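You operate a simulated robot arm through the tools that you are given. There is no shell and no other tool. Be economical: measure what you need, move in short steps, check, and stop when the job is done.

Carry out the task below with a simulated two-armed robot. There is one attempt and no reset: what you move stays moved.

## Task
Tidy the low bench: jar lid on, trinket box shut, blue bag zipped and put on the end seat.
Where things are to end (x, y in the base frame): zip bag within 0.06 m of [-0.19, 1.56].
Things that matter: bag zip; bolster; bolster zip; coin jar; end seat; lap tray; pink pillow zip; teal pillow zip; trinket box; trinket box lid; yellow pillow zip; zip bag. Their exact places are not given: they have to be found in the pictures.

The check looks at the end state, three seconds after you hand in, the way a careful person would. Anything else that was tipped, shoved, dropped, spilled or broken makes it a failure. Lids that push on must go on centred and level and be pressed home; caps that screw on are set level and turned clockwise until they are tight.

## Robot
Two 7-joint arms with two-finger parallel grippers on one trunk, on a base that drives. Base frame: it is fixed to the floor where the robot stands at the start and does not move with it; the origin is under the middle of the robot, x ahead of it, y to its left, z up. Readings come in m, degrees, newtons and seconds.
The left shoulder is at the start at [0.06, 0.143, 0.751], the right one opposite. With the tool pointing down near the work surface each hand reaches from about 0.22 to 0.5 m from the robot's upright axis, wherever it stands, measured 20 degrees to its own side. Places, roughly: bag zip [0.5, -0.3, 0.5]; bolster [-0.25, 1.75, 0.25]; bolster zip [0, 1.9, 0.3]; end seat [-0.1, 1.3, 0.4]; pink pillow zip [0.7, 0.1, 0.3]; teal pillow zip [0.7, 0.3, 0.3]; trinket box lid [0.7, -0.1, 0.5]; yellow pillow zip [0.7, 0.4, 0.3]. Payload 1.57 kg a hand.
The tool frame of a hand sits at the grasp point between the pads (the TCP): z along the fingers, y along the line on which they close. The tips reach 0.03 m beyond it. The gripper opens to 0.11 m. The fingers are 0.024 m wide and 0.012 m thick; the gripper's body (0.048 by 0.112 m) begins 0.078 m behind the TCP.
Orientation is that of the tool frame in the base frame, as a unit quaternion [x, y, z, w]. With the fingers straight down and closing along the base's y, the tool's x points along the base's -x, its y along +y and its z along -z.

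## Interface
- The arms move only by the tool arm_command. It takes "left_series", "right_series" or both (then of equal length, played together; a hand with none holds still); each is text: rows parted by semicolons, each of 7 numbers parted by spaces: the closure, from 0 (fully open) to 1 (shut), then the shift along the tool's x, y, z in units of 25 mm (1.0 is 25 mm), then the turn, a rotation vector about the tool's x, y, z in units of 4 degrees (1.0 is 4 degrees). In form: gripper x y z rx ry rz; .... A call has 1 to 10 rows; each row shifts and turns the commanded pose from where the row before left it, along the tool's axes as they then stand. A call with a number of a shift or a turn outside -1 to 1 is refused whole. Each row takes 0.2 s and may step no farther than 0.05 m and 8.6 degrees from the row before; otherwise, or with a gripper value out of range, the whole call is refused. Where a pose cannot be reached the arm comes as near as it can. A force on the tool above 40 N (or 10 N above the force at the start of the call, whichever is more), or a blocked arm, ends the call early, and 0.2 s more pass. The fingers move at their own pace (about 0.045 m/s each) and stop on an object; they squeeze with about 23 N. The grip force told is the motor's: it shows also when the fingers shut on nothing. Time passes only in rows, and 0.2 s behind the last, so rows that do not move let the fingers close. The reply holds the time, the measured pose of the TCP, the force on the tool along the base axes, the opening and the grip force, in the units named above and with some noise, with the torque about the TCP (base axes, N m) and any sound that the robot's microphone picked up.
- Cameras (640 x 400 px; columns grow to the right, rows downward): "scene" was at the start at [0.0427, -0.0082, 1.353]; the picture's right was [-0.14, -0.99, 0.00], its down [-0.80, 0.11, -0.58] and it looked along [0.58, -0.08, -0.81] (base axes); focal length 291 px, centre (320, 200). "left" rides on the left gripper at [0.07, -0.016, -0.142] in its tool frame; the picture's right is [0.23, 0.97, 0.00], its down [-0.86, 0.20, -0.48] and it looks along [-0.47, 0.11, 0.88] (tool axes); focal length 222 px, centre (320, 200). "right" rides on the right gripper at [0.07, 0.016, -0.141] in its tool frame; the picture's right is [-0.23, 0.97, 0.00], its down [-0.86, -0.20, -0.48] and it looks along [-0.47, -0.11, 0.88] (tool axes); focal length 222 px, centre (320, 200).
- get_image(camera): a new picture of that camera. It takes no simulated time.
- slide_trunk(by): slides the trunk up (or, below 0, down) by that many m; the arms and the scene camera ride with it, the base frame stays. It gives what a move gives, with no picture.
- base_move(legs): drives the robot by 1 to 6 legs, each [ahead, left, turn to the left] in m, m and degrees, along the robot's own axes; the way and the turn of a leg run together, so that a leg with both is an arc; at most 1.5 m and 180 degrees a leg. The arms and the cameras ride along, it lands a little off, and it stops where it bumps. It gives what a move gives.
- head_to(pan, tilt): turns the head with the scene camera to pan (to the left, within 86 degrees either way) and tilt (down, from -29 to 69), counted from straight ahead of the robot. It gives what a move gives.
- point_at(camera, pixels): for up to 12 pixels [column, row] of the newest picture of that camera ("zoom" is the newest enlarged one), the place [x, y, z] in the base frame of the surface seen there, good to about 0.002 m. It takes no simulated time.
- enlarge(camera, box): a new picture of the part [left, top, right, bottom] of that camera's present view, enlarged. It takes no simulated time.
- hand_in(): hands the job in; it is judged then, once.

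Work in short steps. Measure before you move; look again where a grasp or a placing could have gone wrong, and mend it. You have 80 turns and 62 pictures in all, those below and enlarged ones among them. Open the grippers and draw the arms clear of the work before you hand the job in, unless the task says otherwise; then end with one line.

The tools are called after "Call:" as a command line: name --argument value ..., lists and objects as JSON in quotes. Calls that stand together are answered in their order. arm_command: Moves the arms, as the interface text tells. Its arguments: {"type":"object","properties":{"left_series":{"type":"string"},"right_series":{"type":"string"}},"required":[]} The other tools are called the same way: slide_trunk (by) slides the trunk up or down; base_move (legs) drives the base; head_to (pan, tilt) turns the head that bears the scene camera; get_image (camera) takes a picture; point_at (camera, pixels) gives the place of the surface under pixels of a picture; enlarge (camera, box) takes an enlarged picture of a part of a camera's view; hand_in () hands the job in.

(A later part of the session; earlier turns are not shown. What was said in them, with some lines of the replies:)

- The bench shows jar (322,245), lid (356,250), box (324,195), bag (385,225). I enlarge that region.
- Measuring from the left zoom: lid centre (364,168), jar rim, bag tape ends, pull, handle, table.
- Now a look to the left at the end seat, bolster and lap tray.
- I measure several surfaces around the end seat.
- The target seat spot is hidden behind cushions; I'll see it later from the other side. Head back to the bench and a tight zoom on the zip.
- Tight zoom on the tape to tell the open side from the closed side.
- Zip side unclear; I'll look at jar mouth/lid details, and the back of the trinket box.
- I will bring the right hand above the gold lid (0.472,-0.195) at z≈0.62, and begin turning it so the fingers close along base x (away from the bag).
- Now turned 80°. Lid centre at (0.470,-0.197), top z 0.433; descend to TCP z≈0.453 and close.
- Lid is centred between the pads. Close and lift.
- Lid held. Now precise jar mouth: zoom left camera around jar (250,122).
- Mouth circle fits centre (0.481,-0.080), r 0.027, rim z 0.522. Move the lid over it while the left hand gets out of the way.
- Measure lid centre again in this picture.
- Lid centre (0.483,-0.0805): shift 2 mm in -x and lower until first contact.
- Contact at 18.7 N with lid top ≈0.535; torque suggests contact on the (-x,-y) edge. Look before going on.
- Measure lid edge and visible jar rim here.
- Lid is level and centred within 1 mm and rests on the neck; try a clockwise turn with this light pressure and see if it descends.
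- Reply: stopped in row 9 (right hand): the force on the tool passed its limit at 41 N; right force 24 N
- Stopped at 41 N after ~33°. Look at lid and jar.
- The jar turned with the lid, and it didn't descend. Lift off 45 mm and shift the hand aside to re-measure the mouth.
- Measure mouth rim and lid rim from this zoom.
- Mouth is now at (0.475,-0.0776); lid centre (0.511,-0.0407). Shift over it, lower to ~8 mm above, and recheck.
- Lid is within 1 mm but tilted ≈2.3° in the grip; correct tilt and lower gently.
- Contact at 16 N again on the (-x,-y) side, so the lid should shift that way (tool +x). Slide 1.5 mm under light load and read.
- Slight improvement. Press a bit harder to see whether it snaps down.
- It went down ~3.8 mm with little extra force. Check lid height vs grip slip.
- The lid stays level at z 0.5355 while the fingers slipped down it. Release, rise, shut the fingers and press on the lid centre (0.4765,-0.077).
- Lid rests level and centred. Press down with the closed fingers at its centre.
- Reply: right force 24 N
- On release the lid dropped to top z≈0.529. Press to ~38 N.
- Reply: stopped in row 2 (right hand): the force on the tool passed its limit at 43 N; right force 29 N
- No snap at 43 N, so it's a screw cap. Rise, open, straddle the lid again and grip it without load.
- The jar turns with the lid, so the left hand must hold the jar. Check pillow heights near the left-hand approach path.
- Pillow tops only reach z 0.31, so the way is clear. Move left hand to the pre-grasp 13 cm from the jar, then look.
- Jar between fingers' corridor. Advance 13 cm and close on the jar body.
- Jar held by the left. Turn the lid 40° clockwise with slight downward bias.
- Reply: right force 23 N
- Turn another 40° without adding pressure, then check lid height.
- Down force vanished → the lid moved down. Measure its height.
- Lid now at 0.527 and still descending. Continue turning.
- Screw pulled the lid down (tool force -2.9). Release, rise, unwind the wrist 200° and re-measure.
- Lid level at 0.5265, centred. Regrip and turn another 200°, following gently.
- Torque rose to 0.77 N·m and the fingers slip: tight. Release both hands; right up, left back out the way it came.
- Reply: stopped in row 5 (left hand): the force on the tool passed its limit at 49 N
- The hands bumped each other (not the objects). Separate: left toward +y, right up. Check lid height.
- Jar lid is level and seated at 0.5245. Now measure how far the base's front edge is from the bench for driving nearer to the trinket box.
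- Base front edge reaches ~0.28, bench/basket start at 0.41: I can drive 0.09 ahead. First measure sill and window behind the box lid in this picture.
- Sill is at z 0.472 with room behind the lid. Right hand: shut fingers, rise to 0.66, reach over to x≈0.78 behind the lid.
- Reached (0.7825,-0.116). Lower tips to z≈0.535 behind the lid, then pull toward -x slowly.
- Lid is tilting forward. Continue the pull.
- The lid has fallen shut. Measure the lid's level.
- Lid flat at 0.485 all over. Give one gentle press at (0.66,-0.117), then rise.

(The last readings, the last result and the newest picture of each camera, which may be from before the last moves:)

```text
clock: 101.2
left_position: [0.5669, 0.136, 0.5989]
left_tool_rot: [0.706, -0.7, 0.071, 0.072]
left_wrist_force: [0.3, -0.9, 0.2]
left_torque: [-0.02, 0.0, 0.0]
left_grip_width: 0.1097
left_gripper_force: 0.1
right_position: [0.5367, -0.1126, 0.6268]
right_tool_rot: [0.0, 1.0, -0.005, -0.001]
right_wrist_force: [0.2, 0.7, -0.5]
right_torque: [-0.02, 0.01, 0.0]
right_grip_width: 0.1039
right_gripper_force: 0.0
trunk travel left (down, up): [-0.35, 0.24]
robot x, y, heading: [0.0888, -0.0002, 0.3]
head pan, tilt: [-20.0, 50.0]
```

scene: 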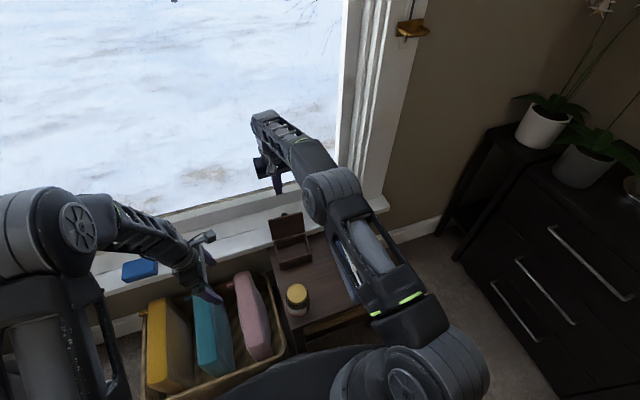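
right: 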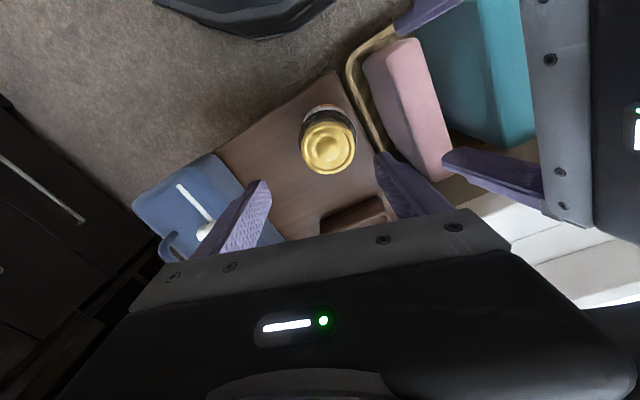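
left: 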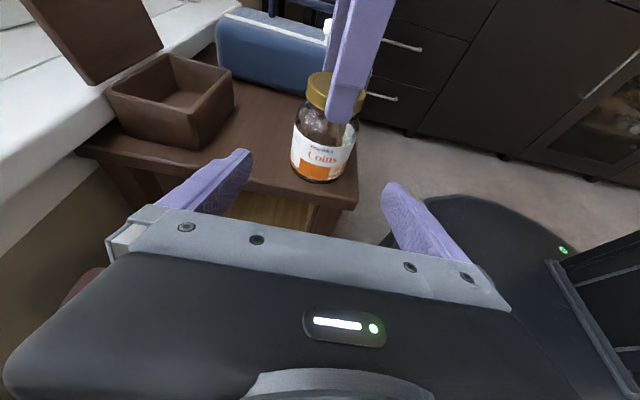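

Both lids done. Move the right hand above the zip pull (0.494,-0.271) and look closely at the tape.

Call:
arm_command --right_series "0.2 0.246 -0.906 0 0 0 0;0.2 0.246 -0.906 0 0 0 0;0.2 0.246 -0.906 0 0 0 0;0.2 0.246 -0.906 0 0 0 0;0.2 0.246 -0.906 0 0 0 0;0.2 0.246 -0.906 0 0 0 0;0.5 0.246 -0.906 0 0 0 0"

Call:
enlarge --camera "right" --box '[260, 90, 380, 240]'

```text
clock: 102.8
left_position: [0.5665, 0.1375, 0.5983]
left_tool_rot: [0.707, -0.7, 0.072, 0.072]
left_wrist_force: [0.8, 1.2, 0.1]
left_torque: [-0.02, 0.01, -0.02]
left_grip_width: 0.1101
left_gripper_force: 0.1
right_position: [0.4928, -0.2761, 0.6284]
right_tool_rot: [0.0, 1.0, -0.006, -0.001]
right_wrist_force: [0.0, 0.2, -0.5]
right_torque: [-0.02, -0.01, -0.01]
right_grip_width: 0.0549
right_gripper_force: 0.1
trunk travel left (down, up): [-0.35, 0.24]
robot x, y, heading: [0.0889, -0.0003, 0.2]
head pan, tilt: [-20.0, 50.0]
```

```text
2.67 times, centred on (320, 165) of right
```

zoom: 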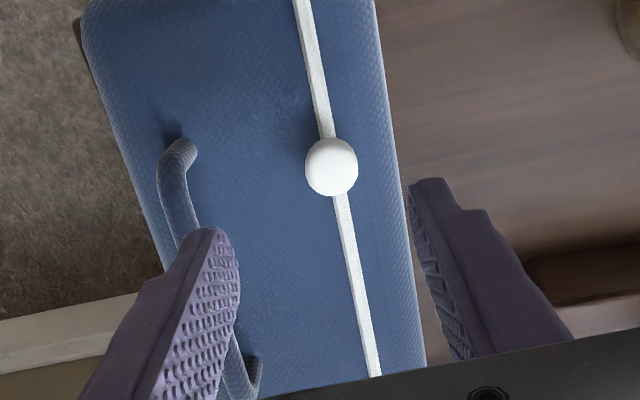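

Tape is uniform; measure the pull and tape ends.

Call:
point_at --camera "zoom" --pixels '[[331, 165], [308, 165], [355, 165], [331, 142], [331, 193], [300, 5], [375, 372], [180, 150], [245, 370], [190, 200]]'

```text
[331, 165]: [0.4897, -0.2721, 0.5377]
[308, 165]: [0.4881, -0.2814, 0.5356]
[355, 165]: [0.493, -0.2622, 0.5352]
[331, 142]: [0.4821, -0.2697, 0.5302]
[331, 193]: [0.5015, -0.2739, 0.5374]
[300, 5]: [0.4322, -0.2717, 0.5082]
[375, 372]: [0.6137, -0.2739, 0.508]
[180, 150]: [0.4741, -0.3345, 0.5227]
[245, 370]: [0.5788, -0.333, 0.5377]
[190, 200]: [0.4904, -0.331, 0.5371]
```

Pull centre (0.492,-0.272), top z 0.538. Lower to TCP z≈0.544 and close.

Call:
arm_command --right_series "0.5 0 0.16 0.84 0 0 0;0.5 0 0 0.84 0 0 0;0.5 0 0 0.84 0 0 0;0.5 0 0 0.84 0 0 0;1 0 0 0 0 0 0;1 0 0 0 0 0 0;1 0 0 0 0 0 0;1 0 0 0 0 0 0"

Call:
arm_command --right_series "1 -0.3 0 0 0 0 0;1 -0.3 0 0 0 0 0;1 -0.3 0 0 0 0 0;1 -0.3 0 0 0 0 0"

Call:
get_image --camera "right"

```text
clock: 104.6
left_position: [0.5672, 0.1363, 0.598]
left_tool_rot: [0.706, -0.7, 0.072, 0.072]
left_wrist_force: [-0.7, 0.0, -0.6]
left_torque: [0.0, -0.03, -0.02]
left_grip_width: 0.11
left_gripper_force: 0.0
right_position: [0.4911, -0.2735, 0.5446]
right_tool_rot: [-0.001, 1.0, -0.005, -0.001]
right_wrist_force: [-0.5, 3.3, -0.6]
right_torque: [0.08, -0.01, 0.05]
right_grip_width: 0.0206
right_gripper_force: 23.0
trunk travel left (down, up): [-0.35, 0.24]
robot x, y, heading: [0.0893, -0.0003, 0.0]
head pan, tilt: [-20.0, 50.0]
```

```text
clock: 105.6
left_position: [0.5672, 0.1355, 0.5985]
left_tool_rot: [0.706, -0.701, 0.073, 0.072]
left_wrist_force: [0.5, 0.2, 0.4]
left_torque: [0.01, -0.01, -0.03]
left_grip_width: 0.1101
left_gripper_force: 0.1
right_position: [0.5234, -0.273, 0.5437]
right_tool_rot: [0.001, 1.0, -0.005, 0.0]
right_wrist_force: [-2.3, -7.5, 15.7]
right_torque: [-0.22, 0.22, -0.02]
right_grip_width: 0.0211
right_gripper_force: 23.0
trunk travel left (down, up): [-0.35, 0.24]
robot x, y, heading: [0.0901, -0.0006, 0.1]
head pan, tilt: [-20.0, 50.0]
```

```text
19 pictures are left
```

right: 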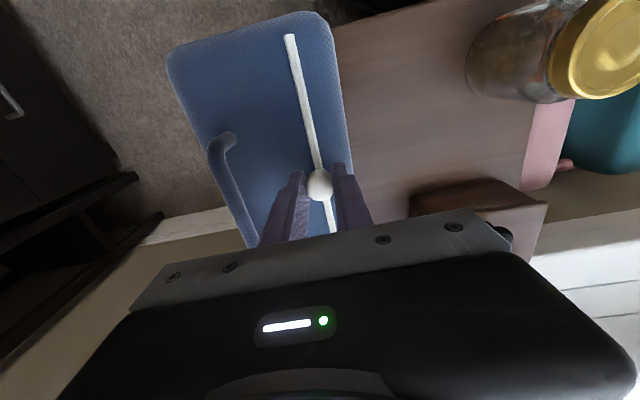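

Call:
point_at --camera "right" --pixels '[[289, 38], [230, 135], [320, 175], [170, 60], [325, 20], [300, 14]]'

```text
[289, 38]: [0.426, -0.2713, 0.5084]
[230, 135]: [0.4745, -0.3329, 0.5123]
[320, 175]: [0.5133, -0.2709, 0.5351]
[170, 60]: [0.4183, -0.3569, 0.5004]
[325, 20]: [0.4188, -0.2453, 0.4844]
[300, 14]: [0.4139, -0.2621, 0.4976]
```

The pull slides and the bag stays. Continue to the far end.

Call:
arm_command --right_series "1 -0.5 0 -0.04 0 0 0;1 -0.5 0 0 0 0 0;1 -0.5 0 0 0 0 0;1 -0.5 0 0 0 0 0;1 -0.5 0 0 0 0 0;1 -0.5 0 0 0 0 0;1 -0.5 0 0 0 0 0;1 -0.5 0 0 0 0 0"

```text
clock: 107.4
left_position: [0.5677, 0.136, 0.5981]
left_tool_rot: [0.707, -0.7, 0.072, 0.072]
left_wrist_force: [0.6, 0.5, -0.4]
left_torque: [0.0, 0.0, -0.01]
left_grip_width: 0.1101
left_gripper_force: 0.1
right_position: [0.6228, -0.2736, 0.5444]
right_tool_rot: [0.0, 1.0, -0.005, -0.002]
right_wrist_force: [-2.7, -0.6, 0.3]
right_torque: [-0.01, -0.15, 0.02]
right_grip_width: 0.021
right_gripper_force: 23.2
trunk travel left (down, up): [-0.35, 0.24]
robot x, y, heading: [0.0888, -0.0005, 0.0]
head pan, tilt: [-20.0, 50.0]
```

Call:
arm_command --right_series "1 -0.25 0 0 0 0 0;1 -0.25 0 0 0 0 0;1 -0.25 0 0 0 0 0;1 -0.25 0 0 0 0 0;1 -0.15 0 0 0 0 0;1 -0.15 0 0 0 0 0;1 -0.1 0 0 0 0 0"

Call:
enlarge --camera "right" --box '[180, 0, 380, 220]'

```text
clock: 109.0
left_position: [0.5678, 0.1355, 0.5983]
left_tool_rot: [0.707, -0.7, 0.071, 0.073]
left_wrist_force: [0.3, -0.1, 0.7]
left_torque: [-0.02, -0.01, 0.01]
left_grip_width: 0.1101
left_gripper_force: 0.0
right_position: [0.6572, -0.2716, 0.5456]
right_tool_rot: [0.001, 1.0, -0.004, -0.001]
right_wrist_force: [-1.6, 0.6, -0.3]
right_torque: [-0.08, 0.61, -0.02]
right_grip_width: 0.0208
right_gripper_force: 23.2
trunk travel left (down, up): [-0.35, 0.24]
robot x, y, heading: [0.0896, 0.001, 0.0]
head pan, tilt: [-20.0, 50.0]
```

```text
1.82 times, centred on (280, 110) of right
```

zoom: 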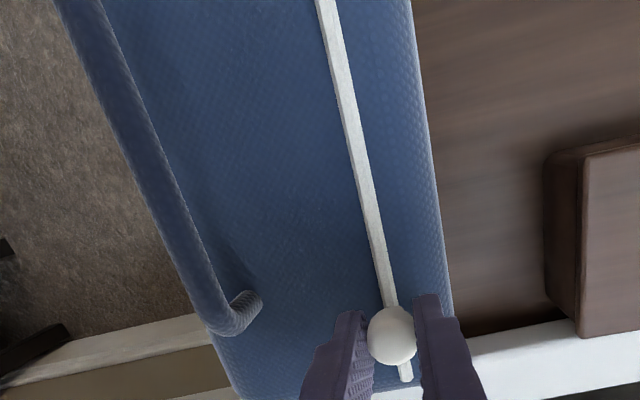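

Torque indicates an end stop near x≈0.655. Push a touch more to be sure it's fully home.

Call:
point_at --camera "zoom" --pixels '[[390, 335], [405, 378], [245, 310], [325, 10]]'

Call:
arm_command --right_series "1 -0.15 0 0 0 0 0;1 -0.15 0 0 0 0 0;1 -0.1 0 0 0 0 0"

```text
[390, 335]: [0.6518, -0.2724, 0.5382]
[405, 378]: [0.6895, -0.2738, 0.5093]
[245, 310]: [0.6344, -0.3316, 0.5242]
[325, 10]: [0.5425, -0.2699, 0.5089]
```

```text
clock: 109.8
left_position: [0.5655, 0.1366, 0.5981]
left_tool_rot: [0.706, -0.701, 0.072, 0.072]
left_wrist_force: [0.8, -0.6, -0.2]
left_torque: [-0.02, -0.01, 0.0]
left_grip_width: 0.11
left_gripper_force: 0.1
right_position: [0.6676, -0.2721, 0.5445]
right_tool_rot: [0.0, 1.0, -0.005, 0.0]
right_wrist_force: [-2.2, 1.9, 7.5]
right_torque: [-0.01, 0.27, 0.02]
right_grip_width: 0.0207
right_gripper_force: 23.0
trunk travel left (down, up): [-0.35, 0.24]
robot x, y, heading: [0.087, -0.003, 0.3]
head pan, tilt: [-20.0, 50.0]
```

The tape actually ends at x≈0.69; bag hasn't moved. Keep pulling until it stops.

Call:
arm_command --right_series "1 -0.15 0 0 0 0 0;1 -0.15 0 0 0 0 0;1 -0.15 0 0 0 0 0;1 -0.15 0 0 0 0 0;1 -0.15 0 0 0 0 0;1 -0.15 0 0 0 0 0"

Call:
enlarge --camera "right" --box '[180, 0, 380, 220]'

```text
clock: 111.2
left_position: [0.5657, 0.1355, 0.5982]
left_tool_rot: [0.706, -0.701, 0.072, 0.072]
left_wrist_force: [-0.9, -0.2, -0.3]
left_torque: [0.02, -0.04, 0.01]
left_grip_width: 0.1101
left_gripper_force: 0.0
right_position: [0.6867, -0.2733, 0.5432]
right_tool_rot: [0.0, 1.0, -0.005, -0.005]
right_wrist_force: [-15.7, 3.5, 4.1]
right_torque: [0.06, 0.52, -0.01]
right_grip_width: 0.021
right_gripper_force: 23.4
trunk travel left (down, up): [-0.35, 0.24]
robot x, y, heading: [0.0893, -0.0019, -0.0]
head pan, tilt: [-20.0, 50.0]
```

```text
1.82 times, centred on (280, 110) of right
```

zoom: 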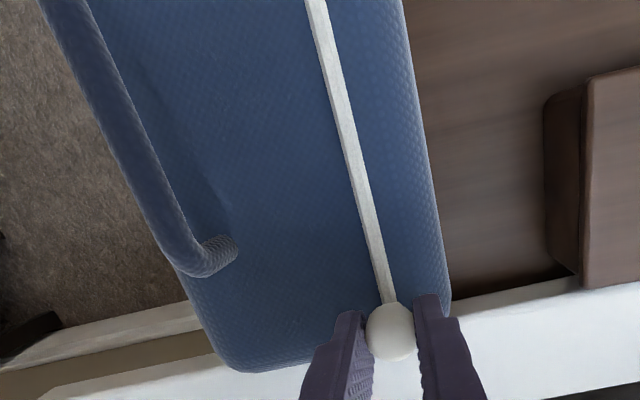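

15.7 N stop at tape end: zipped. Measure handle end now for the grasp.

Call:
point_at --camera "zoom" --pixels '[[215, 265], [150, 170], [85, 20], [390, 330], [230, 360], [443, 290]]'

Call:
arm_command --right_series "0.5 0 0 0 0 0 0;0.5 0 0 0 0 0 0;0.5 0 0 -0.9 0 0 0;0.5 0 0 -0.9 0 0 0;0.5 0 0 -0.9 0 0 0;0.5 0.9 -0.4 0 0 0 0;0.5 0.9 -0.4 0 0 0 0;0.5 0.9 -0.4 0 0 0 0;0.5 0.9 -0.4 0 0 0 0;0.5 0.9 -0.4 0 0 0 0"

Call:
get_image --camera "right"

```text
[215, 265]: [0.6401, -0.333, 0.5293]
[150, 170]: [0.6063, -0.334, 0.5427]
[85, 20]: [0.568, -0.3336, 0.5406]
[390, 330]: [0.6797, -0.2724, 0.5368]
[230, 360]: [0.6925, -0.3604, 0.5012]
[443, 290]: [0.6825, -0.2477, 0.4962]
```

```text
clock: 113.4
left_position: [0.565, 0.1362, 0.599]
left_tool_rot: [0.707, -0.7, 0.071, 0.072]
left_wrist_force: [0.1, -1.0, 0.0]
left_torque: [0.02, -0.03, -0.02]
left_grip_width: 0.1101
left_gripper_force: 0.0
right_position: [0.5745, -0.3215, 0.6107]
right_tool_rot: [0.0, 1.0, -0.006, -0.001]
right_wrist_force: [0.4, 0.1, -0.7]
right_torque: [-0.06, 0.0, 0.03]
right_grip_width: 0.0551
right_gripper_force: 0.0
trunk travel left (down, up): [-0.35, 0.24]
robot x, y, heading: [0.0888, -0.0018, 0.2]
head pan, tilt: [-20.0, 50.0]
```

```text
16 pictures are left
```

right: 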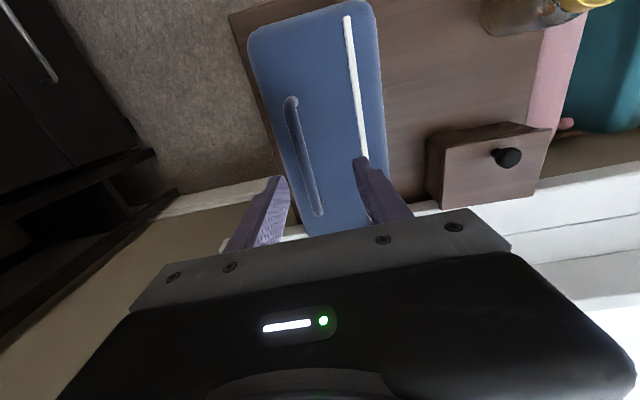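

Handle mid ≈(0.557,-0.334), bar top 0.544. Lower onto it, close, and lift gently.

Call:
arm_command --right_series "0.5 0.7 -0.5 0 0 0 0;0.5 0 0 0.88 0 0 0;0.5 0 0 0.88 0 0 0;0.5 0 0 0.85 0 0 0;1 0 0 0 0 0 0;1 0 0 0 0 0 0;1 0 0 0 0 0 0;1 0 0 0 0 0 0"

Call:
arm_command --right_series "1 0 0 -0.4 0 0 0;1 0 0 -0.4 0 0 0;1 0 0 -0.4 0 0 0;1 0 0 -0.4 0 0 0;1 0 0 -0.4 0 0 0;1 0 0 -0.4 0 0 0;1 0 0 0 0 0 0"

Call:
get_image --camera "right"

```text
clock: 115.2
left_position: [0.568, 0.1359, 0.5995]
left_tool_rot: [0.706, -0.7, 0.072, 0.072]
left_wrist_force: [0.7, 0.7, -0.3]
left_torque: [0.0, 0.02, 0.01]
left_grip_width: 0.11
left_gripper_force: 0.1
right_position: [0.5587, -0.3365, 0.5478]
right_tool_rot: [0.0, 1.0, -0.005, -0.001]
right_wrist_force: [-0.4, -2.3, 0.1]
right_torque: [-0.01, -0.04, -0.04]
right_grip_width: 0.0119
right_gripper_force: 23.5
trunk travel left (down, up): [-0.35, 0.24]
robot x, y, heading: [0.0922, 0.0036, 0.1]
head pan, tilt: [-20.0, 50.0]
```

```text
clock: 116.8
left_position: [0.5669, 0.136, 0.5987]
left_tool_rot: [0.707, -0.7, 0.072, 0.073]
left_wrist_force: [-0.5, 0.0, 1.3]
left_torque: [-0.05, 0.0, -0.02]
left_grip_width: 0.1102
left_gripper_force: 0.1
right_position: [0.5605, -0.3335, 0.6073]
right_tool_rot: [0.001, 1.0, -0.005, -0.001]
right_wrist_force: [0.4, 0.3, -5.1]
right_torque: [-0.11, 0.12, -0.01]
right_grip_width: 0.0116
right_gripper_force: 22.9
trunk travel left (down, up): [-0.35, 0.24]
robot x, y, heading: [0.0916, 0.0004, 0.0]
head pan, tilt: [-20.0, 50.0]
```

```text
15 pictures are left
```

right: 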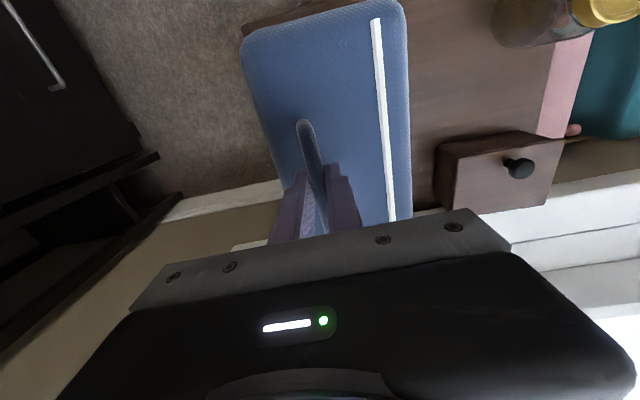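

Bag hangs nearly level, ~5 N. Raise it and draw it in, then back off and look left for the route.

Call:
arm_command --right_series "1 0 0 -0.8 0 0 0;1 0 0 -0.8 0 0 0;1 0 0 -0.8 0 0 0;1 0 0 -0.8 0 0 0;1 0 0 -0.8 0 0 0;1 0.7 0.3 0 0 0 0;1 0.7 0.3 0 0 0 0;1 0.7 0.3 0 0 0 0;1 0.7 0.3 0 0 0 0;1 0.7 0.3 0 0 0 0" --left_series "0 0 0 -0.8 0 0 0;0 0 0 -0.8 0 0 0;0 0 0 -0.8 0 0 0;0 0 0 -0.8 0 0 0;0 0 0 -0.8 0 0 0;0 0 0.7 0 0 0 0;0 0 0.7 0 0 0 0;0 0 0.7 0 0 0 0;0 0 0.7 0 0 0 0;0 0 0.7 0 0 0 0"

Call:
base_move --legs '[[-0.35, 0, 0]]'

Call:
head_to --pan 86 --tilt 30

Call:
get_image --camera "scene"

```text
clock: 119.0
left_position: [0.4791, 0.1547, 0.6951]
left_tool_rot: [0.706, -0.701, 0.072, 0.071]
left_wrist_force: [-0.2, -0.2, 0.1]
left_torque: [0.01, 0.03, -0.04]
left_grip_width: 0.1099
left_gripper_force: 0.0
right_position: [0.4732, -0.295, 0.7078]
right_tool_rot: [-0.001, 1.0, -0.005, -0.001]
right_wrist_force: [-0.5, 0.2, -4.3]
right_torque: [-0.1, 0.08, -0.01]
right_grip_width: 0.0115
right_gripper_force: 22.7
trunk travel left (down, up): [-0.35, 0.24]
robot x, y, heading: [0.0912, -0.0008, -0.0]
head pan, tilt: [-20.0, 50.0]
```

```text
clock: 121.3
left_position: [0.115, 0.156, 0.6966]
left_tool_rot: [0.709, -0.698, 0.072, 0.072]
left_wrist_force: [-0.6, -0.3, 0.5]
left_torque: [0.0, 0.03, 0.02]
left_grip_width: 0.11
left_gripper_force: 0.0
right_position: [0.1119, -0.295, 0.7076]
right_tool_rot: [-0.002, 1.0, -0.006, -0.001]
right_wrist_force: [-0.8, 0.3, -5.4]
right_torque: [-0.09, 0.11, -0.01]
right_grip_width: 0.0116
right_gripper_force: 23.2
trunk travel left (down, up): [-0.35, 0.24]
robot x, y, heading: [-0.2762, -0.0004, 0.4]
head pan, tilt: [-20.0, 50.0]
```

```text
clock: 123.2
left_position: [0.1166, 0.1553, 0.6955]
left_tool_rot: [0.709, -0.698, 0.072, 0.072]
left_wrist_force: [-0.2, 0.3, 0.3]
left_torque: [-0.03, -0.01, -0.02]
left_grip_width: 0.1101
left_gripper_force: 0.0
right_position: [0.1116, -0.2939, 0.7081]
right_tool_rot: [-0.003, 1.0, -0.005, -0.001]
right_wrist_force: [0.0, -0.6, -4.7]
right_torque: [-0.09, 0.1, 0.02]
right_grip_width: 0.0115
right_gripper_force: 23.0
trunk travel left (down, up): [-0.35, 0.24]
robot x, y, heading: [-0.2725, -0.0042, 0.2]
head pan, tilt: [85.9, 30.0]
```

```text
14 pictures are left
```

scene: 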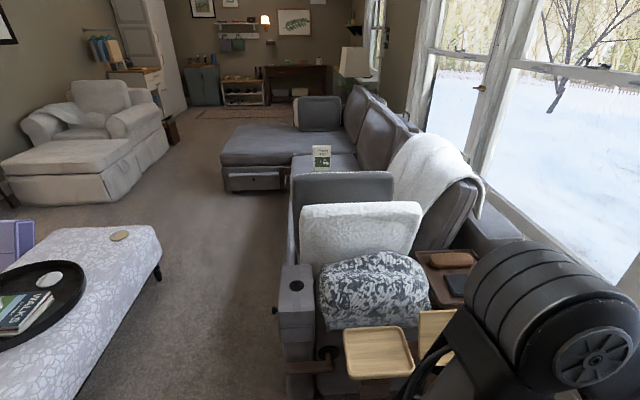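

Measure aisle limits.

Call:
point_at --camera "scene" --pixels '[[125, 330], [159, 262], [150, 230], [283, 320], [290, 240], [289, 200], [225, 180], [255, 188], [218, 160], [200, 300], [70, 395], [292, 380]]'

```text
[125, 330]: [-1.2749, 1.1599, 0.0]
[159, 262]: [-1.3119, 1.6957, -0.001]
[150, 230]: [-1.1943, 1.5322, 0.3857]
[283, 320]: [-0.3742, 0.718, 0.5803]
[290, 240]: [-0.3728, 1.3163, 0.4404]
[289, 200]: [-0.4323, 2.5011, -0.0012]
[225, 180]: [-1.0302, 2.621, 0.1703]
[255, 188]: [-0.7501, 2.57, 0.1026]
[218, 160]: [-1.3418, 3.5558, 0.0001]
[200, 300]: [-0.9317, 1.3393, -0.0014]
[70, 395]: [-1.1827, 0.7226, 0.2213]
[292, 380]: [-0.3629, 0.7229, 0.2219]
```

Aisle is x −1.18…−0.375, 0.8 m wide. Back a little more, then turn left 90° in place.

Call:
base_move --legs '[[-0.25, 0, 0], [0, 0, 90]]'

Call:
head_to --pan 0 --tilt 40

Call:
get_image --camera "scene"

```text
clock: 128.8
left_position: [-0.6679, 0.3892, 0.6956]
left_tool_rot: [0.995, -0.004, 0.101, 0.001]
left_wrist_force: [0.0, 0.9, -0.1]
left_torque: [0.01, -0.01, -0.01]
left_grip_width: 0.11
left_gripper_force: 0.1
right_position: [-0.2191, 0.3746, 0.7086]
right_tool_rot: [-0.702, 0.713, -0.005, 0.002]
right_wrist_force: [0.9, 0.5, -4.2]
right_torque: [-0.12, -0.07, 0.02]
right_grip_width: 0.0112
right_gripper_force: 22.7
trunk travel left (down, up): [-0.35, 0.24]
robot x, y, heading: [-0.5212, -0.0039, 88.9]
head pan, tilt: [85.9, 30.0]
```

```text
clock: 130.3
left_position: [-0.669, 0.3895, 0.6959]
left_tool_rot: [0.995, -0.003, 0.102, 0.001]
left_wrist_force: [-0.7, 0.2, 0.1]
left_torque: [0.0, 0.02, 0.0]
left_grip_width: 0.11
left_gripper_force: 0.0
right_position: [-0.2195, 0.3752, 0.7066]
right_tool_rot: [-0.702, 0.712, -0.004, 0.003]
right_wrist_force: [-0.1, -0.7, -5.5]
right_torque: [-0.15, -0.04, 0.03]
right_grip_width: 0.0116
right_gripper_force: 23.9
trunk travel left (down, up): [-0.35, 0.24]
robot x, y, heading: [-0.5192, -0.0025, 88.9]
head pan, tilt: [0.0, 40.0]
```

```text
13 pictures are left
```

scene: 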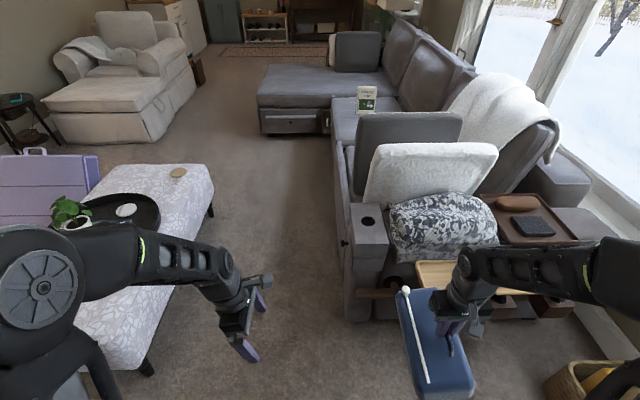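

Call:
point_at --camera "scene" --pixels '[[359, 294], [350, 225], [343, 270], [205, 185], [145, 362], [335, 160], [333, 150], [350, 160], [405, 295], [210, 212]]'

Call:
base_move --legs '[[0, 0.28, 1.1]]'

```text
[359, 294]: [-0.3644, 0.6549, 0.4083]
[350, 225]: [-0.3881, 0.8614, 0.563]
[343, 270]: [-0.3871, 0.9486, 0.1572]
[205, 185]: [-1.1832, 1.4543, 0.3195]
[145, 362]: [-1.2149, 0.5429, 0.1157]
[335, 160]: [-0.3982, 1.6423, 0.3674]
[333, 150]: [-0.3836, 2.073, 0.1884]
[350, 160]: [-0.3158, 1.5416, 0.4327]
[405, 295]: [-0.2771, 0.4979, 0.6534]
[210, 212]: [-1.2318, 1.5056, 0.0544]
```

```text
clock: 132.3
left_position: [-0.9602, 0.3876, 0.6953]
left_tool_rot: [0.995, 0.006, 0.102, 0.0]
left_wrist_force: [0.2, -1.0, 0.0]
left_torque: [-0.01, 0.0, 0.01]
left_grip_width: 0.1099
left_gripper_force: 0.0
right_position: [-0.5113, 0.3838, 0.7071]
right_tool_rot: [0.708, -0.706, 0.004, -0.003]
right_wrist_force: [-0.4, -0.1, -5.7]
right_torque: [-0.07, -0.07, -0.03]
right_grip_width: 0.0114
right_gripper_force: 22.8
trunk travel left (down, up): [-0.35, 0.24]
robot x, y, heading: [-0.8064, -0.0054, 90.5]
head pan, tilt: [0.0, 40.0]
```

Clear margins (bag x −0.63…−0.46, sofa front −0.39). Drive ahead along the aisle in two legs, then turn right to face the seat.

Call:
base_move --legs '[[0.9, 0, -0.5], [0.85, 0, 0]]'

Call:
base_move --legs '[[0, 0, -90]]'

Call:
get_image --camera "scene"

```text
clock: 141.4
left_position: [-0.9406, 2.1866, 0.6956]
left_tool_rot: [0.995, -0.006, 0.102, 0.001]
left_wrist_force: [-0.3, 0.6, 0.1]
left_torque: [0.01, -0.01, -0.01]
left_grip_width: 0.1101
left_gripper_force: 0.0
right_position: [-0.492, 2.1706, 0.7067]
right_tool_rot: [-0.7, 0.714, -0.004, 0.003]
right_wrist_force: [-0.2, -0.2, -5.1]
right_torque: [-0.1, -0.03, 0.0]
right_grip_width: 0.0115
right_gripper_force: 23.0
trunk travel left (down, up): [-0.35, 0.24]
robot x, y, heading: [-0.7939, 1.7943, 88.7]
head pan, tilt: [0.0, 40.0]
```

```text
clock: 145.6
left_position: [-0.4009, 1.9383, 0.6951]
left_tool_rot: [-0.696, 0.711, -0.071, -0.073]
left_wrist_force: [0.0, -0.3, 0.1]
left_torque: [0.0, 0.0, -0.02]
left_grip_width: 0.1098
left_gripper_force: 0.1
right_position: [-0.4205, 1.4885, 0.7066]
right_tool_rot: [0.014, 1.0, -0.005, 0.0]
right_wrist_force: [-1.2, 0.3, -4.8]
right_torque: [-0.04, 0.06, 0.01]
right_grip_width: 0.0116
right_gripper_force: 22.8
trunk travel left (down, up): [-0.35, 0.24]
robot x, y, heading: [-0.7946, 1.794, -1.7]
head pan, tilt: [0.0, 40.0]
```

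```text
12 pictures are left
```

scene: 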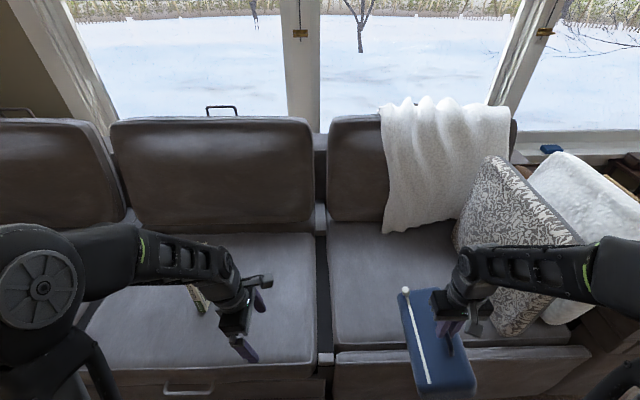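

Facing the seat. Measure seat surfaces and front ledge; look down for the bolster.

Call:
point_at --camera "scene" --pixels '[[370, 270], [380, 320], [365, 342], [360, 365], [480, 370], [322, 300], [270, 340], [322, 370], [470, 290], [450, 230], [520, 330], [196, 297]]'

Call:
head_to --pan -10 --tilt 62

Call:
get_image --camera "scene"

```text
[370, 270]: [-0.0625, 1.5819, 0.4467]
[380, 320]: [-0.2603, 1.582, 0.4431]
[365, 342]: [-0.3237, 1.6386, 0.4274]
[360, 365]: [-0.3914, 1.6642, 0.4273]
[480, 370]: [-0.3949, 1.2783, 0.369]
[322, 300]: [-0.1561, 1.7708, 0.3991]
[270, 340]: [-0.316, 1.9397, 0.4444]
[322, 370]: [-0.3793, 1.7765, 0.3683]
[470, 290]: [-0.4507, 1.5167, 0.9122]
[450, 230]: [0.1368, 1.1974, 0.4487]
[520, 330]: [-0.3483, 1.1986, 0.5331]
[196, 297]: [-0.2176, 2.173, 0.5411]
```

```text
clock: 146.5
left_position: [-0.4017, 1.9385, 0.6967]
left_tool_rot: [-0.696, 0.711, -0.071, -0.073]
left_wrist_force: [0.8, -0.8, 0.5]
left_torque: [-0.02, -0.01, 0.0]
left_grip_width: 0.1101
left_gripper_force: 0.0
right_position: [-0.4203, 1.4883, 0.7071]
right_tool_rot: [0.014, 1.0, -0.005, -0.002]
right_wrist_force: [0.4, 0.8, -5.3]
right_torque: [0.0, 0.11, -0.02]
right_grip_width: 0.0115
right_gripper_force: 23.2
trunk travel left (down, up): [-0.35, 0.24]
robot x, y, heading: [-0.792, 1.7963, -1.5]
head pan, tilt: [-10.0, 62.0]
```

```text
11 pictures are left
```

scene: 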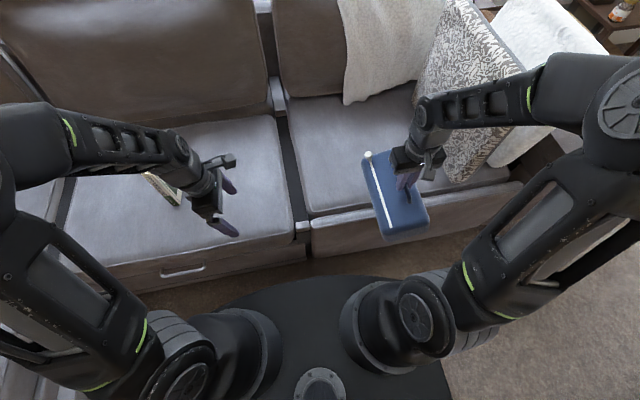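

Check clearance to the patterned pillow near the target spot.

Call:
point_at --camera "scene" --pixels '[[450, 172], [470, 178], [440, 100], [420, 75], [460, 140], [480, 100], [505, 180], [330, 180], [310, 210], [340, 150], [400, 200], [372, 157]]'

```text
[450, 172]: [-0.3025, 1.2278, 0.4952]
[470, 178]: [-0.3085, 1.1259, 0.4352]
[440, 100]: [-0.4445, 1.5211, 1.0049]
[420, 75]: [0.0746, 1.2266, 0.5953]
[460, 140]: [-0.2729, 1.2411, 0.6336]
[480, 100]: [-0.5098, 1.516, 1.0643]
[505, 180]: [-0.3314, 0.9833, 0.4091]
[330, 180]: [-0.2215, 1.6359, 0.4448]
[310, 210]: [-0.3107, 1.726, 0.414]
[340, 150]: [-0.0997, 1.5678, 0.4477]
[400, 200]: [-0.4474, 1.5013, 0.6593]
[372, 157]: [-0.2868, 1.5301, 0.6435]
```

Pillow face is at y≈1.24, well clear. Extend the right arm 0.233 m to bring the bag over (-0.19,1.56).

Call:
arm_command --right_series "1 -0.932 0.194 0 0 0 0;1 -0.932 0.194 0 0 0 0;1 -0.932 0.194 0 0 0 0;1 -0.932 0.194 0 0 0 0;1 -0.932 0.194 0 0 0 0;1 -0.932 0.194 0 0 0 0;1 -0.932 0.194 0 0 0 0;1 -0.932 0.194 0 0 0 0;1 -0.932 0.194 0 0 0 0;1 -0.932 0.194 0 0 0 0"

Call:
get_image --camera "right"

Call:
enlarge --camera "scene" --box '[260, 20, 560, 240]'

```text
clock: 148.7
left_position: [-0.4011, 1.9387, 0.6953]
left_tool_rot: [-0.696, 0.711, -0.071, -0.074]
left_wrist_force: [-0.2, 0.2, -0.4]
left_torque: [0.0, -0.02, -0.02]
left_grip_width: 0.11
left_gripper_force: 0.1
right_position: [-0.187, 1.5301, 0.707]
right_tool_rot: [0.014, 1.0, -0.004, -0.002]
right_wrist_force: [-0.4, 0.4, -4.8]
right_torque: [-0.02, 0.08, -0.01]
right_grip_width: 0.0118
right_gripper_force: 23.0
trunk travel left (down, up): [-0.35, 0.24]
robot x, y, heading: [-0.7929, 1.7944, -1.8]
head pan, tilt: [-10.0, 62.0]
```

```text
10 pictures are left
```

right: 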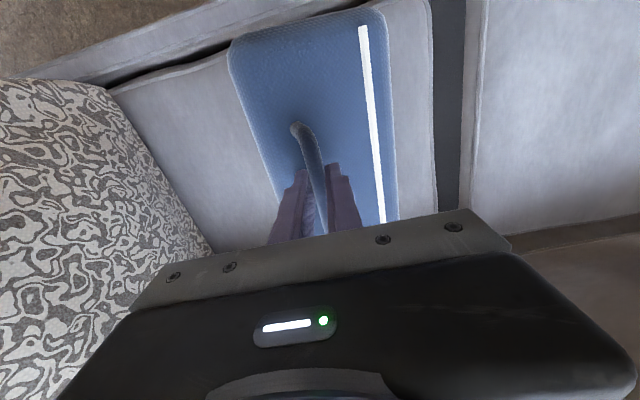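

```text
1.82 times, centred on (410, 130) of scene
```

zoom: 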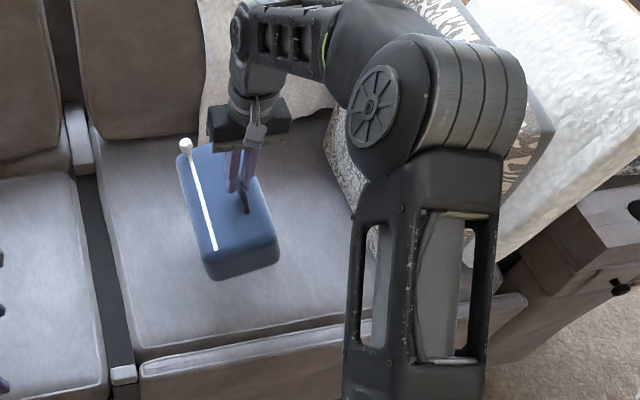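

Measure bag corners and elbow-pillow clearance.

Call:
point_at --camera "zoom" --pixels '[[186, 148], [215, 247], [212, 265], [272, 240], [262, 185], [372, 110], [360, 150], [500, 80], [520, 130], [545, 120], [355, 170], [470, 140]]'

Call:
point_at --camera "right" --pixels '[[236, 50], [378, 20], [362, 30], [383, 215], [265, 180], [395, 160], [300, 130]]'

```text
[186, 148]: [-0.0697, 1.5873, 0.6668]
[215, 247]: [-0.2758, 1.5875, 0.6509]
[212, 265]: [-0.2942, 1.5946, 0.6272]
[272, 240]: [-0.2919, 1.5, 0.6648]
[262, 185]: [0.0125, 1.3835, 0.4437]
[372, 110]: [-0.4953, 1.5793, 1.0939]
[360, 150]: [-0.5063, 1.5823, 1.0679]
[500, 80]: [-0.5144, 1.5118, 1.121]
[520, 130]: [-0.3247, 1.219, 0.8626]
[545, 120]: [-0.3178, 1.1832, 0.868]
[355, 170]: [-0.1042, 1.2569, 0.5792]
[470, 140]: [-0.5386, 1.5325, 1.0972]
```

```text
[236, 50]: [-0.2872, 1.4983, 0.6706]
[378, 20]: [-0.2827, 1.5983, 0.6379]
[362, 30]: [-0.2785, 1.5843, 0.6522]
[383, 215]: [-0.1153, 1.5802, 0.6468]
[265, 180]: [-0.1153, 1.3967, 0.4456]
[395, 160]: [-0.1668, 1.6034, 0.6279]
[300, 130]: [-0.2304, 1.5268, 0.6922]
```

Bag is over the spot (centre ≈(-0.18,1.555)), slight roll. Lower it onto the seat gently.

Call:
arm_command --right_series "1 0.2 0 0.8 0 0 0;1 0.2 0 0.8 0 0 0;1 0 0 0.8 0 0 0;1 0 0 0.8 0 0 0;1 0 0 0.8 0 0 0;1 0 0 0.4 0 0 0;1 0 0 0.3 0 0 0;1 0 0 0.2 0 0 0;1 0 0 0.2 0 0 0;1 0 0 0 0 0 0"

Call:
get_image --camera "right"

```text
clock: 150.6
left_position: [-0.4005, 1.9376, 0.6961]
left_tool_rot: [-0.696, 0.711, -0.071, -0.072]
left_wrist_force: [0.1, 0.6, -0.2]
left_torque: [0.01, 0.03, -0.02]
left_grip_width: 0.1101
left_gripper_force: 0.1
right_position: [-0.1965, 1.5269, 0.5869]
right_tool_rot: [0.017, 1.0, -0.008, 0.003]
right_wrist_force: [-4.3, -4.8, 9.7]
right_torque: [0.27, 0.48, 0.11]
right_grip_width: 0.0118
right_gripper_force: 22.8
trunk travel left (down, up): [-0.35, 0.24]
robot x, y, heading: [-0.7949, 1.795, -1.6]
head pan, tilt: [-10.0, 62.0]
stopped in row 9 (right hand): the force on the tool passed its limit at 44 N (the readings are from after the stop); the commanded pose is now the measured one
```

```text
8 pictures are left
```

right: 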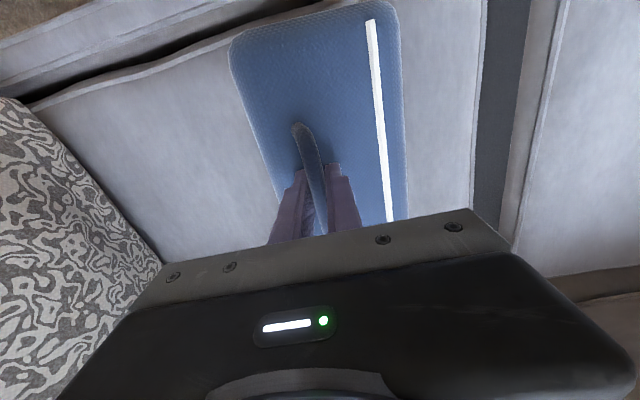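

Bag touches the seat at its left edge with 9.7 N; release it and rise straight up.

Call:
arm_command --right_series "0.6 0 0 0 0 0 0;0.6 0 0 0 0 0 0;0.6 0 0 0 0 0 0;0.6 0 0 -0.6 0 0 0;0.6 0 0 -0.8 0 0 0;0.6 0 0 -0.8 0 0 0;0.6 0 0 -0.8 0 0 0;0.6 0.8 0 -0.8 0 0 0;0 0.8 0 0 0 0 0;0 0.8 0 0 0 0 0"

Call:
arm_command --right_series "0 0.9 0 0 0 0 0;0 0.9 0 0 0 0 0;0 0.9 0 0 0 0 0;0 0.9 0 0 0 0 0;0 0.9 0 0 0 0 0"

Call:
enlarge --camera "scene" --box '[260, 20, 560, 240]'

```text
clock: 152.8
left_position: [-0.4017, 1.9378, 0.6953]
left_tool_rot: [-0.696, 0.711, -0.07, -0.074]
left_wrist_force: [0.0, -0.4, 0.4]
left_torque: [-0.02, -0.03, 0.04]
left_grip_width: 0.1098
left_gripper_force: 0.0
right_position: [-0.255, 1.5323, 0.6788]
right_tool_rot: [0.015, 1.0, -0.007, 0.003]
right_wrist_force: [-0.4, 0.6, -0.1]
right_torque: [0.01, 0.03, 0.0]
right_grip_width: 0.0959
right_gripper_force: 0.1
trunk travel left (down, up): [-0.35, 0.24]
robot x, y, heading: [-0.793, 1.7925, -1.6]
head pan, tilt: [-10.0, 62.0]
```

```text
clock: 154.0
left_position: [-0.4002, 1.9373, 0.6948]
left_tool_rot: [-0.695, 0.711, -0.071, -0.073]
left_wrist_force: [-0.2, 0.6, -0.2]
left_torque: [-0.04, 0.02, 0.03]
left_grip_width: 0.11
left_gripper_force: 0.0
right_position: [-0.3669, 1.5342, 0.6784]
right_tool_rot: [0.016, 1.0, -0.007, 0.002]
right_wrist_force: [0.6, -0.2, 0.4]
right_torque: [0.02, 0.01, -0.03]
right_grip_width: 0.11
right_gripper_force: 0.1
trunk travel left (down, up): [-0.35, 0.24]
robot x, y, heading: [-0.7911, 1.795, -1.3]
head pan, tilt: [-10.0, 62.0]
```

```text
1.82 times, centred on (410, 130) of scene
```

zoom: 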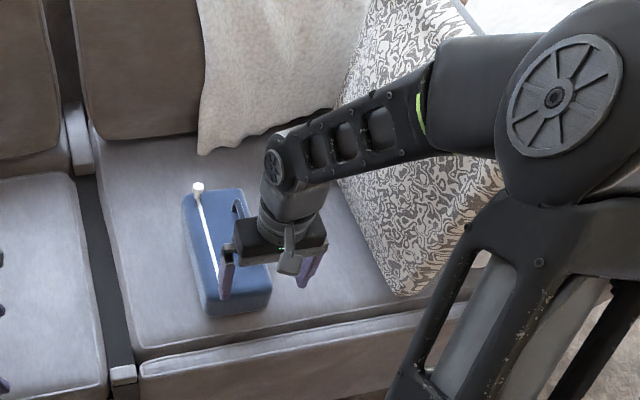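

Bag sits level on the seat. Measure its extent and zip.

Call:
point_at --camera "zoom" --pixels '[[198, 188], [200, 200], [222, 297], [186, 205], [208, 302], [268, 290], [240, 192], [245, 205]]'

Call:
arm_command --right_series "0 0.4 0 -0.8 0 0 0;0 0.4 0 -0.8 0 0 0;0 0 0 0 0 0 0"

Call:
get_image --camera "right"

```text
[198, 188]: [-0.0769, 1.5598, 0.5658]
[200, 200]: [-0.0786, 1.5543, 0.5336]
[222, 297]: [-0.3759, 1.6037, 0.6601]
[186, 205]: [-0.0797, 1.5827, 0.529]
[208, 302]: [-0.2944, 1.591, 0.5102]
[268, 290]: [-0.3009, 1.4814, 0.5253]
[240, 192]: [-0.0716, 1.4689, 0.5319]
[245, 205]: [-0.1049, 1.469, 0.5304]
```

```text
clock: 154.8
left_position: [-0.401, 1.9372, 0.6952]
left_tool_rot: [-0.696, 0.711, -0.072, -0.074]
left_wrist_force: [0.7, 0.4, 0.7]
left_torque: [-0.01, -0.01, -0.02]
left_grip_width: 0.1103
left_gripper_force: 0.1
right_position: [-0.3877, 1.5374, 0.7183]
right_tool_rot: [0.016, 1.0, -0.007, 0.001]
right_wrist_force: [-0.3, -0.7, 0.1]
right_torque: [0.01, -0.01, -0.02]
right_grip_width: 0.1099
right_gripper_force: 0.2
trunk travel left (down, up): [-0.35, 0.24]
robot x, y, heading: [-0.7957, 1.7924, -1.5]
head pan, tilt: [-10.0, 62.0]
```

```text
6 pictures are left
```

right: 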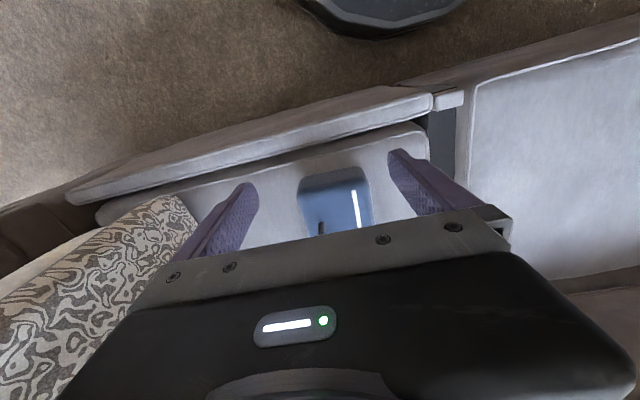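

Bag centre ≈(-0.195,1.53), within tolerance. Draw the right arm clear and inspect the bag and zip.

Call:
arm_command --right_series "0 0.3 -0.9 -0.4 0 0 0;0 0.3 -0.9 -0.4 0 0 0;0 0.3 -0.9 -0.4 0 0 0;0 0.3 -0.5 -0.4 0 0 0;0 0.3 0 0 0 0 0"

Call:
base_move --legs '[[-0.06, 0, 0]]'

Call:
enlarge --camera "scene" --box '[330, 80, 450, 200]'

```text
clock: 156.0
left_position: [-0.4007, 1.9376, 0.6952]
left_tool_rot: [-0.696, 0.71, -0.071, -0.073]
left_wrist_force: [-1.0, -0.1, 1.0]
left_torque: [0.0, 0.0, 0.03]
left_grip_width: 0.1101
left_gripper_force: 0.1
right_position: [-0.4285, 1.4564, 0.761]
right_tool_rot: [0.016, 1.0, -0.006, 0.001]
right_wrist_force: [-1.6, -0.1, -0.1]
right_torque: [-0.02, -0.02, -0.03]
right_grip_width: 0.11
right_gripper_force: 0.1
trunk travel left (down, up): [-0.35, 0.24]
robot x, y, heading: [-0.7945, 1.7974, -1.6]
head pan, tilt: [-10.0, 62.0]
```

```text
clock: 156.9
left_position: [-0.4602, 1.9391, 0.6951]
left_tool_rot: [-0.696, 0.711, -0.071, -0.074]
left_wrist_force: [-0.8, -0.7, -0.5]
left_torque: [0.02, 0.03, -0.01]
left_grip_width: 0.1098
left_gripper_force: 0.1
right_position: [-0.4888, 1.4577, 0.7609]
right_tool_rot: [0.016, 1.0, -0.006, 0.002]
right_wrist_force: [-0.3, -0.3, 0.0]
right_torque: [0.02, -0.01, -0.02]
right_grip_width: 0.11
right_gripper_force: 0.0
trunk travel left (down, up): [-0.35, 0.24]
robot x, y, heading: [-0.8523, 1.7971, -1.7]
head pan, tilt: [-10.0, 62.0]
```

```text
3.33 times, centred on (390, 140) of scene
```

zoom: 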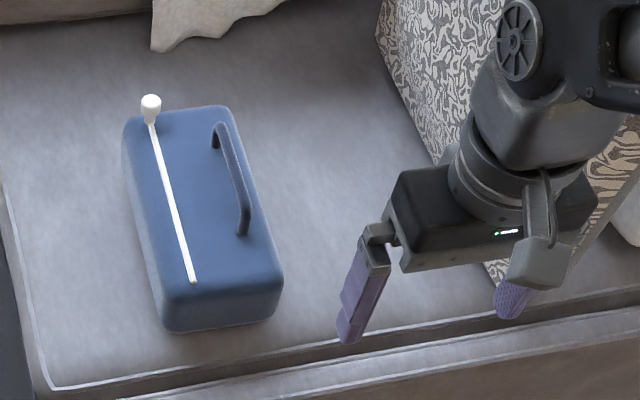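

Check bag corners finally.

Call:
point_at --camera "zoom" --pixels '[[130, 122], [220, 112], [277, 280], [165, 292], [170, 328], [280, 305], [192, 280], [151, 103], [200, 200]]'

```text
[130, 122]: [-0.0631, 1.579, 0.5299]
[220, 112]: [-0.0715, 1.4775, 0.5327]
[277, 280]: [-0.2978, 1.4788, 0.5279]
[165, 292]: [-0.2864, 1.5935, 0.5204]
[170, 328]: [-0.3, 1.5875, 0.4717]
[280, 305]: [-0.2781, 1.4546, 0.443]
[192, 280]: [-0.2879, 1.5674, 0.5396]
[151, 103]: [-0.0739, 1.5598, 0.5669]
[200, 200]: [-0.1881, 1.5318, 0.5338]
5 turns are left
```

The jar lid, trinket box and bag are in their final states, and both arms are open and clear. Handing in.

Call:
hand_in

```text
The job is handed in.
```

I've handed in the job: the jar lid is screwed on tight and level, the trinket box is shut, and the blue bag is zipped and sitting level on the end seat at about [-0.18, 1.53], roughly 0.03 m from its target. The one thing I could not confirm is the zip: nothing in the pictures showed which end is closed, so I pulled it toward the window until it stopped.
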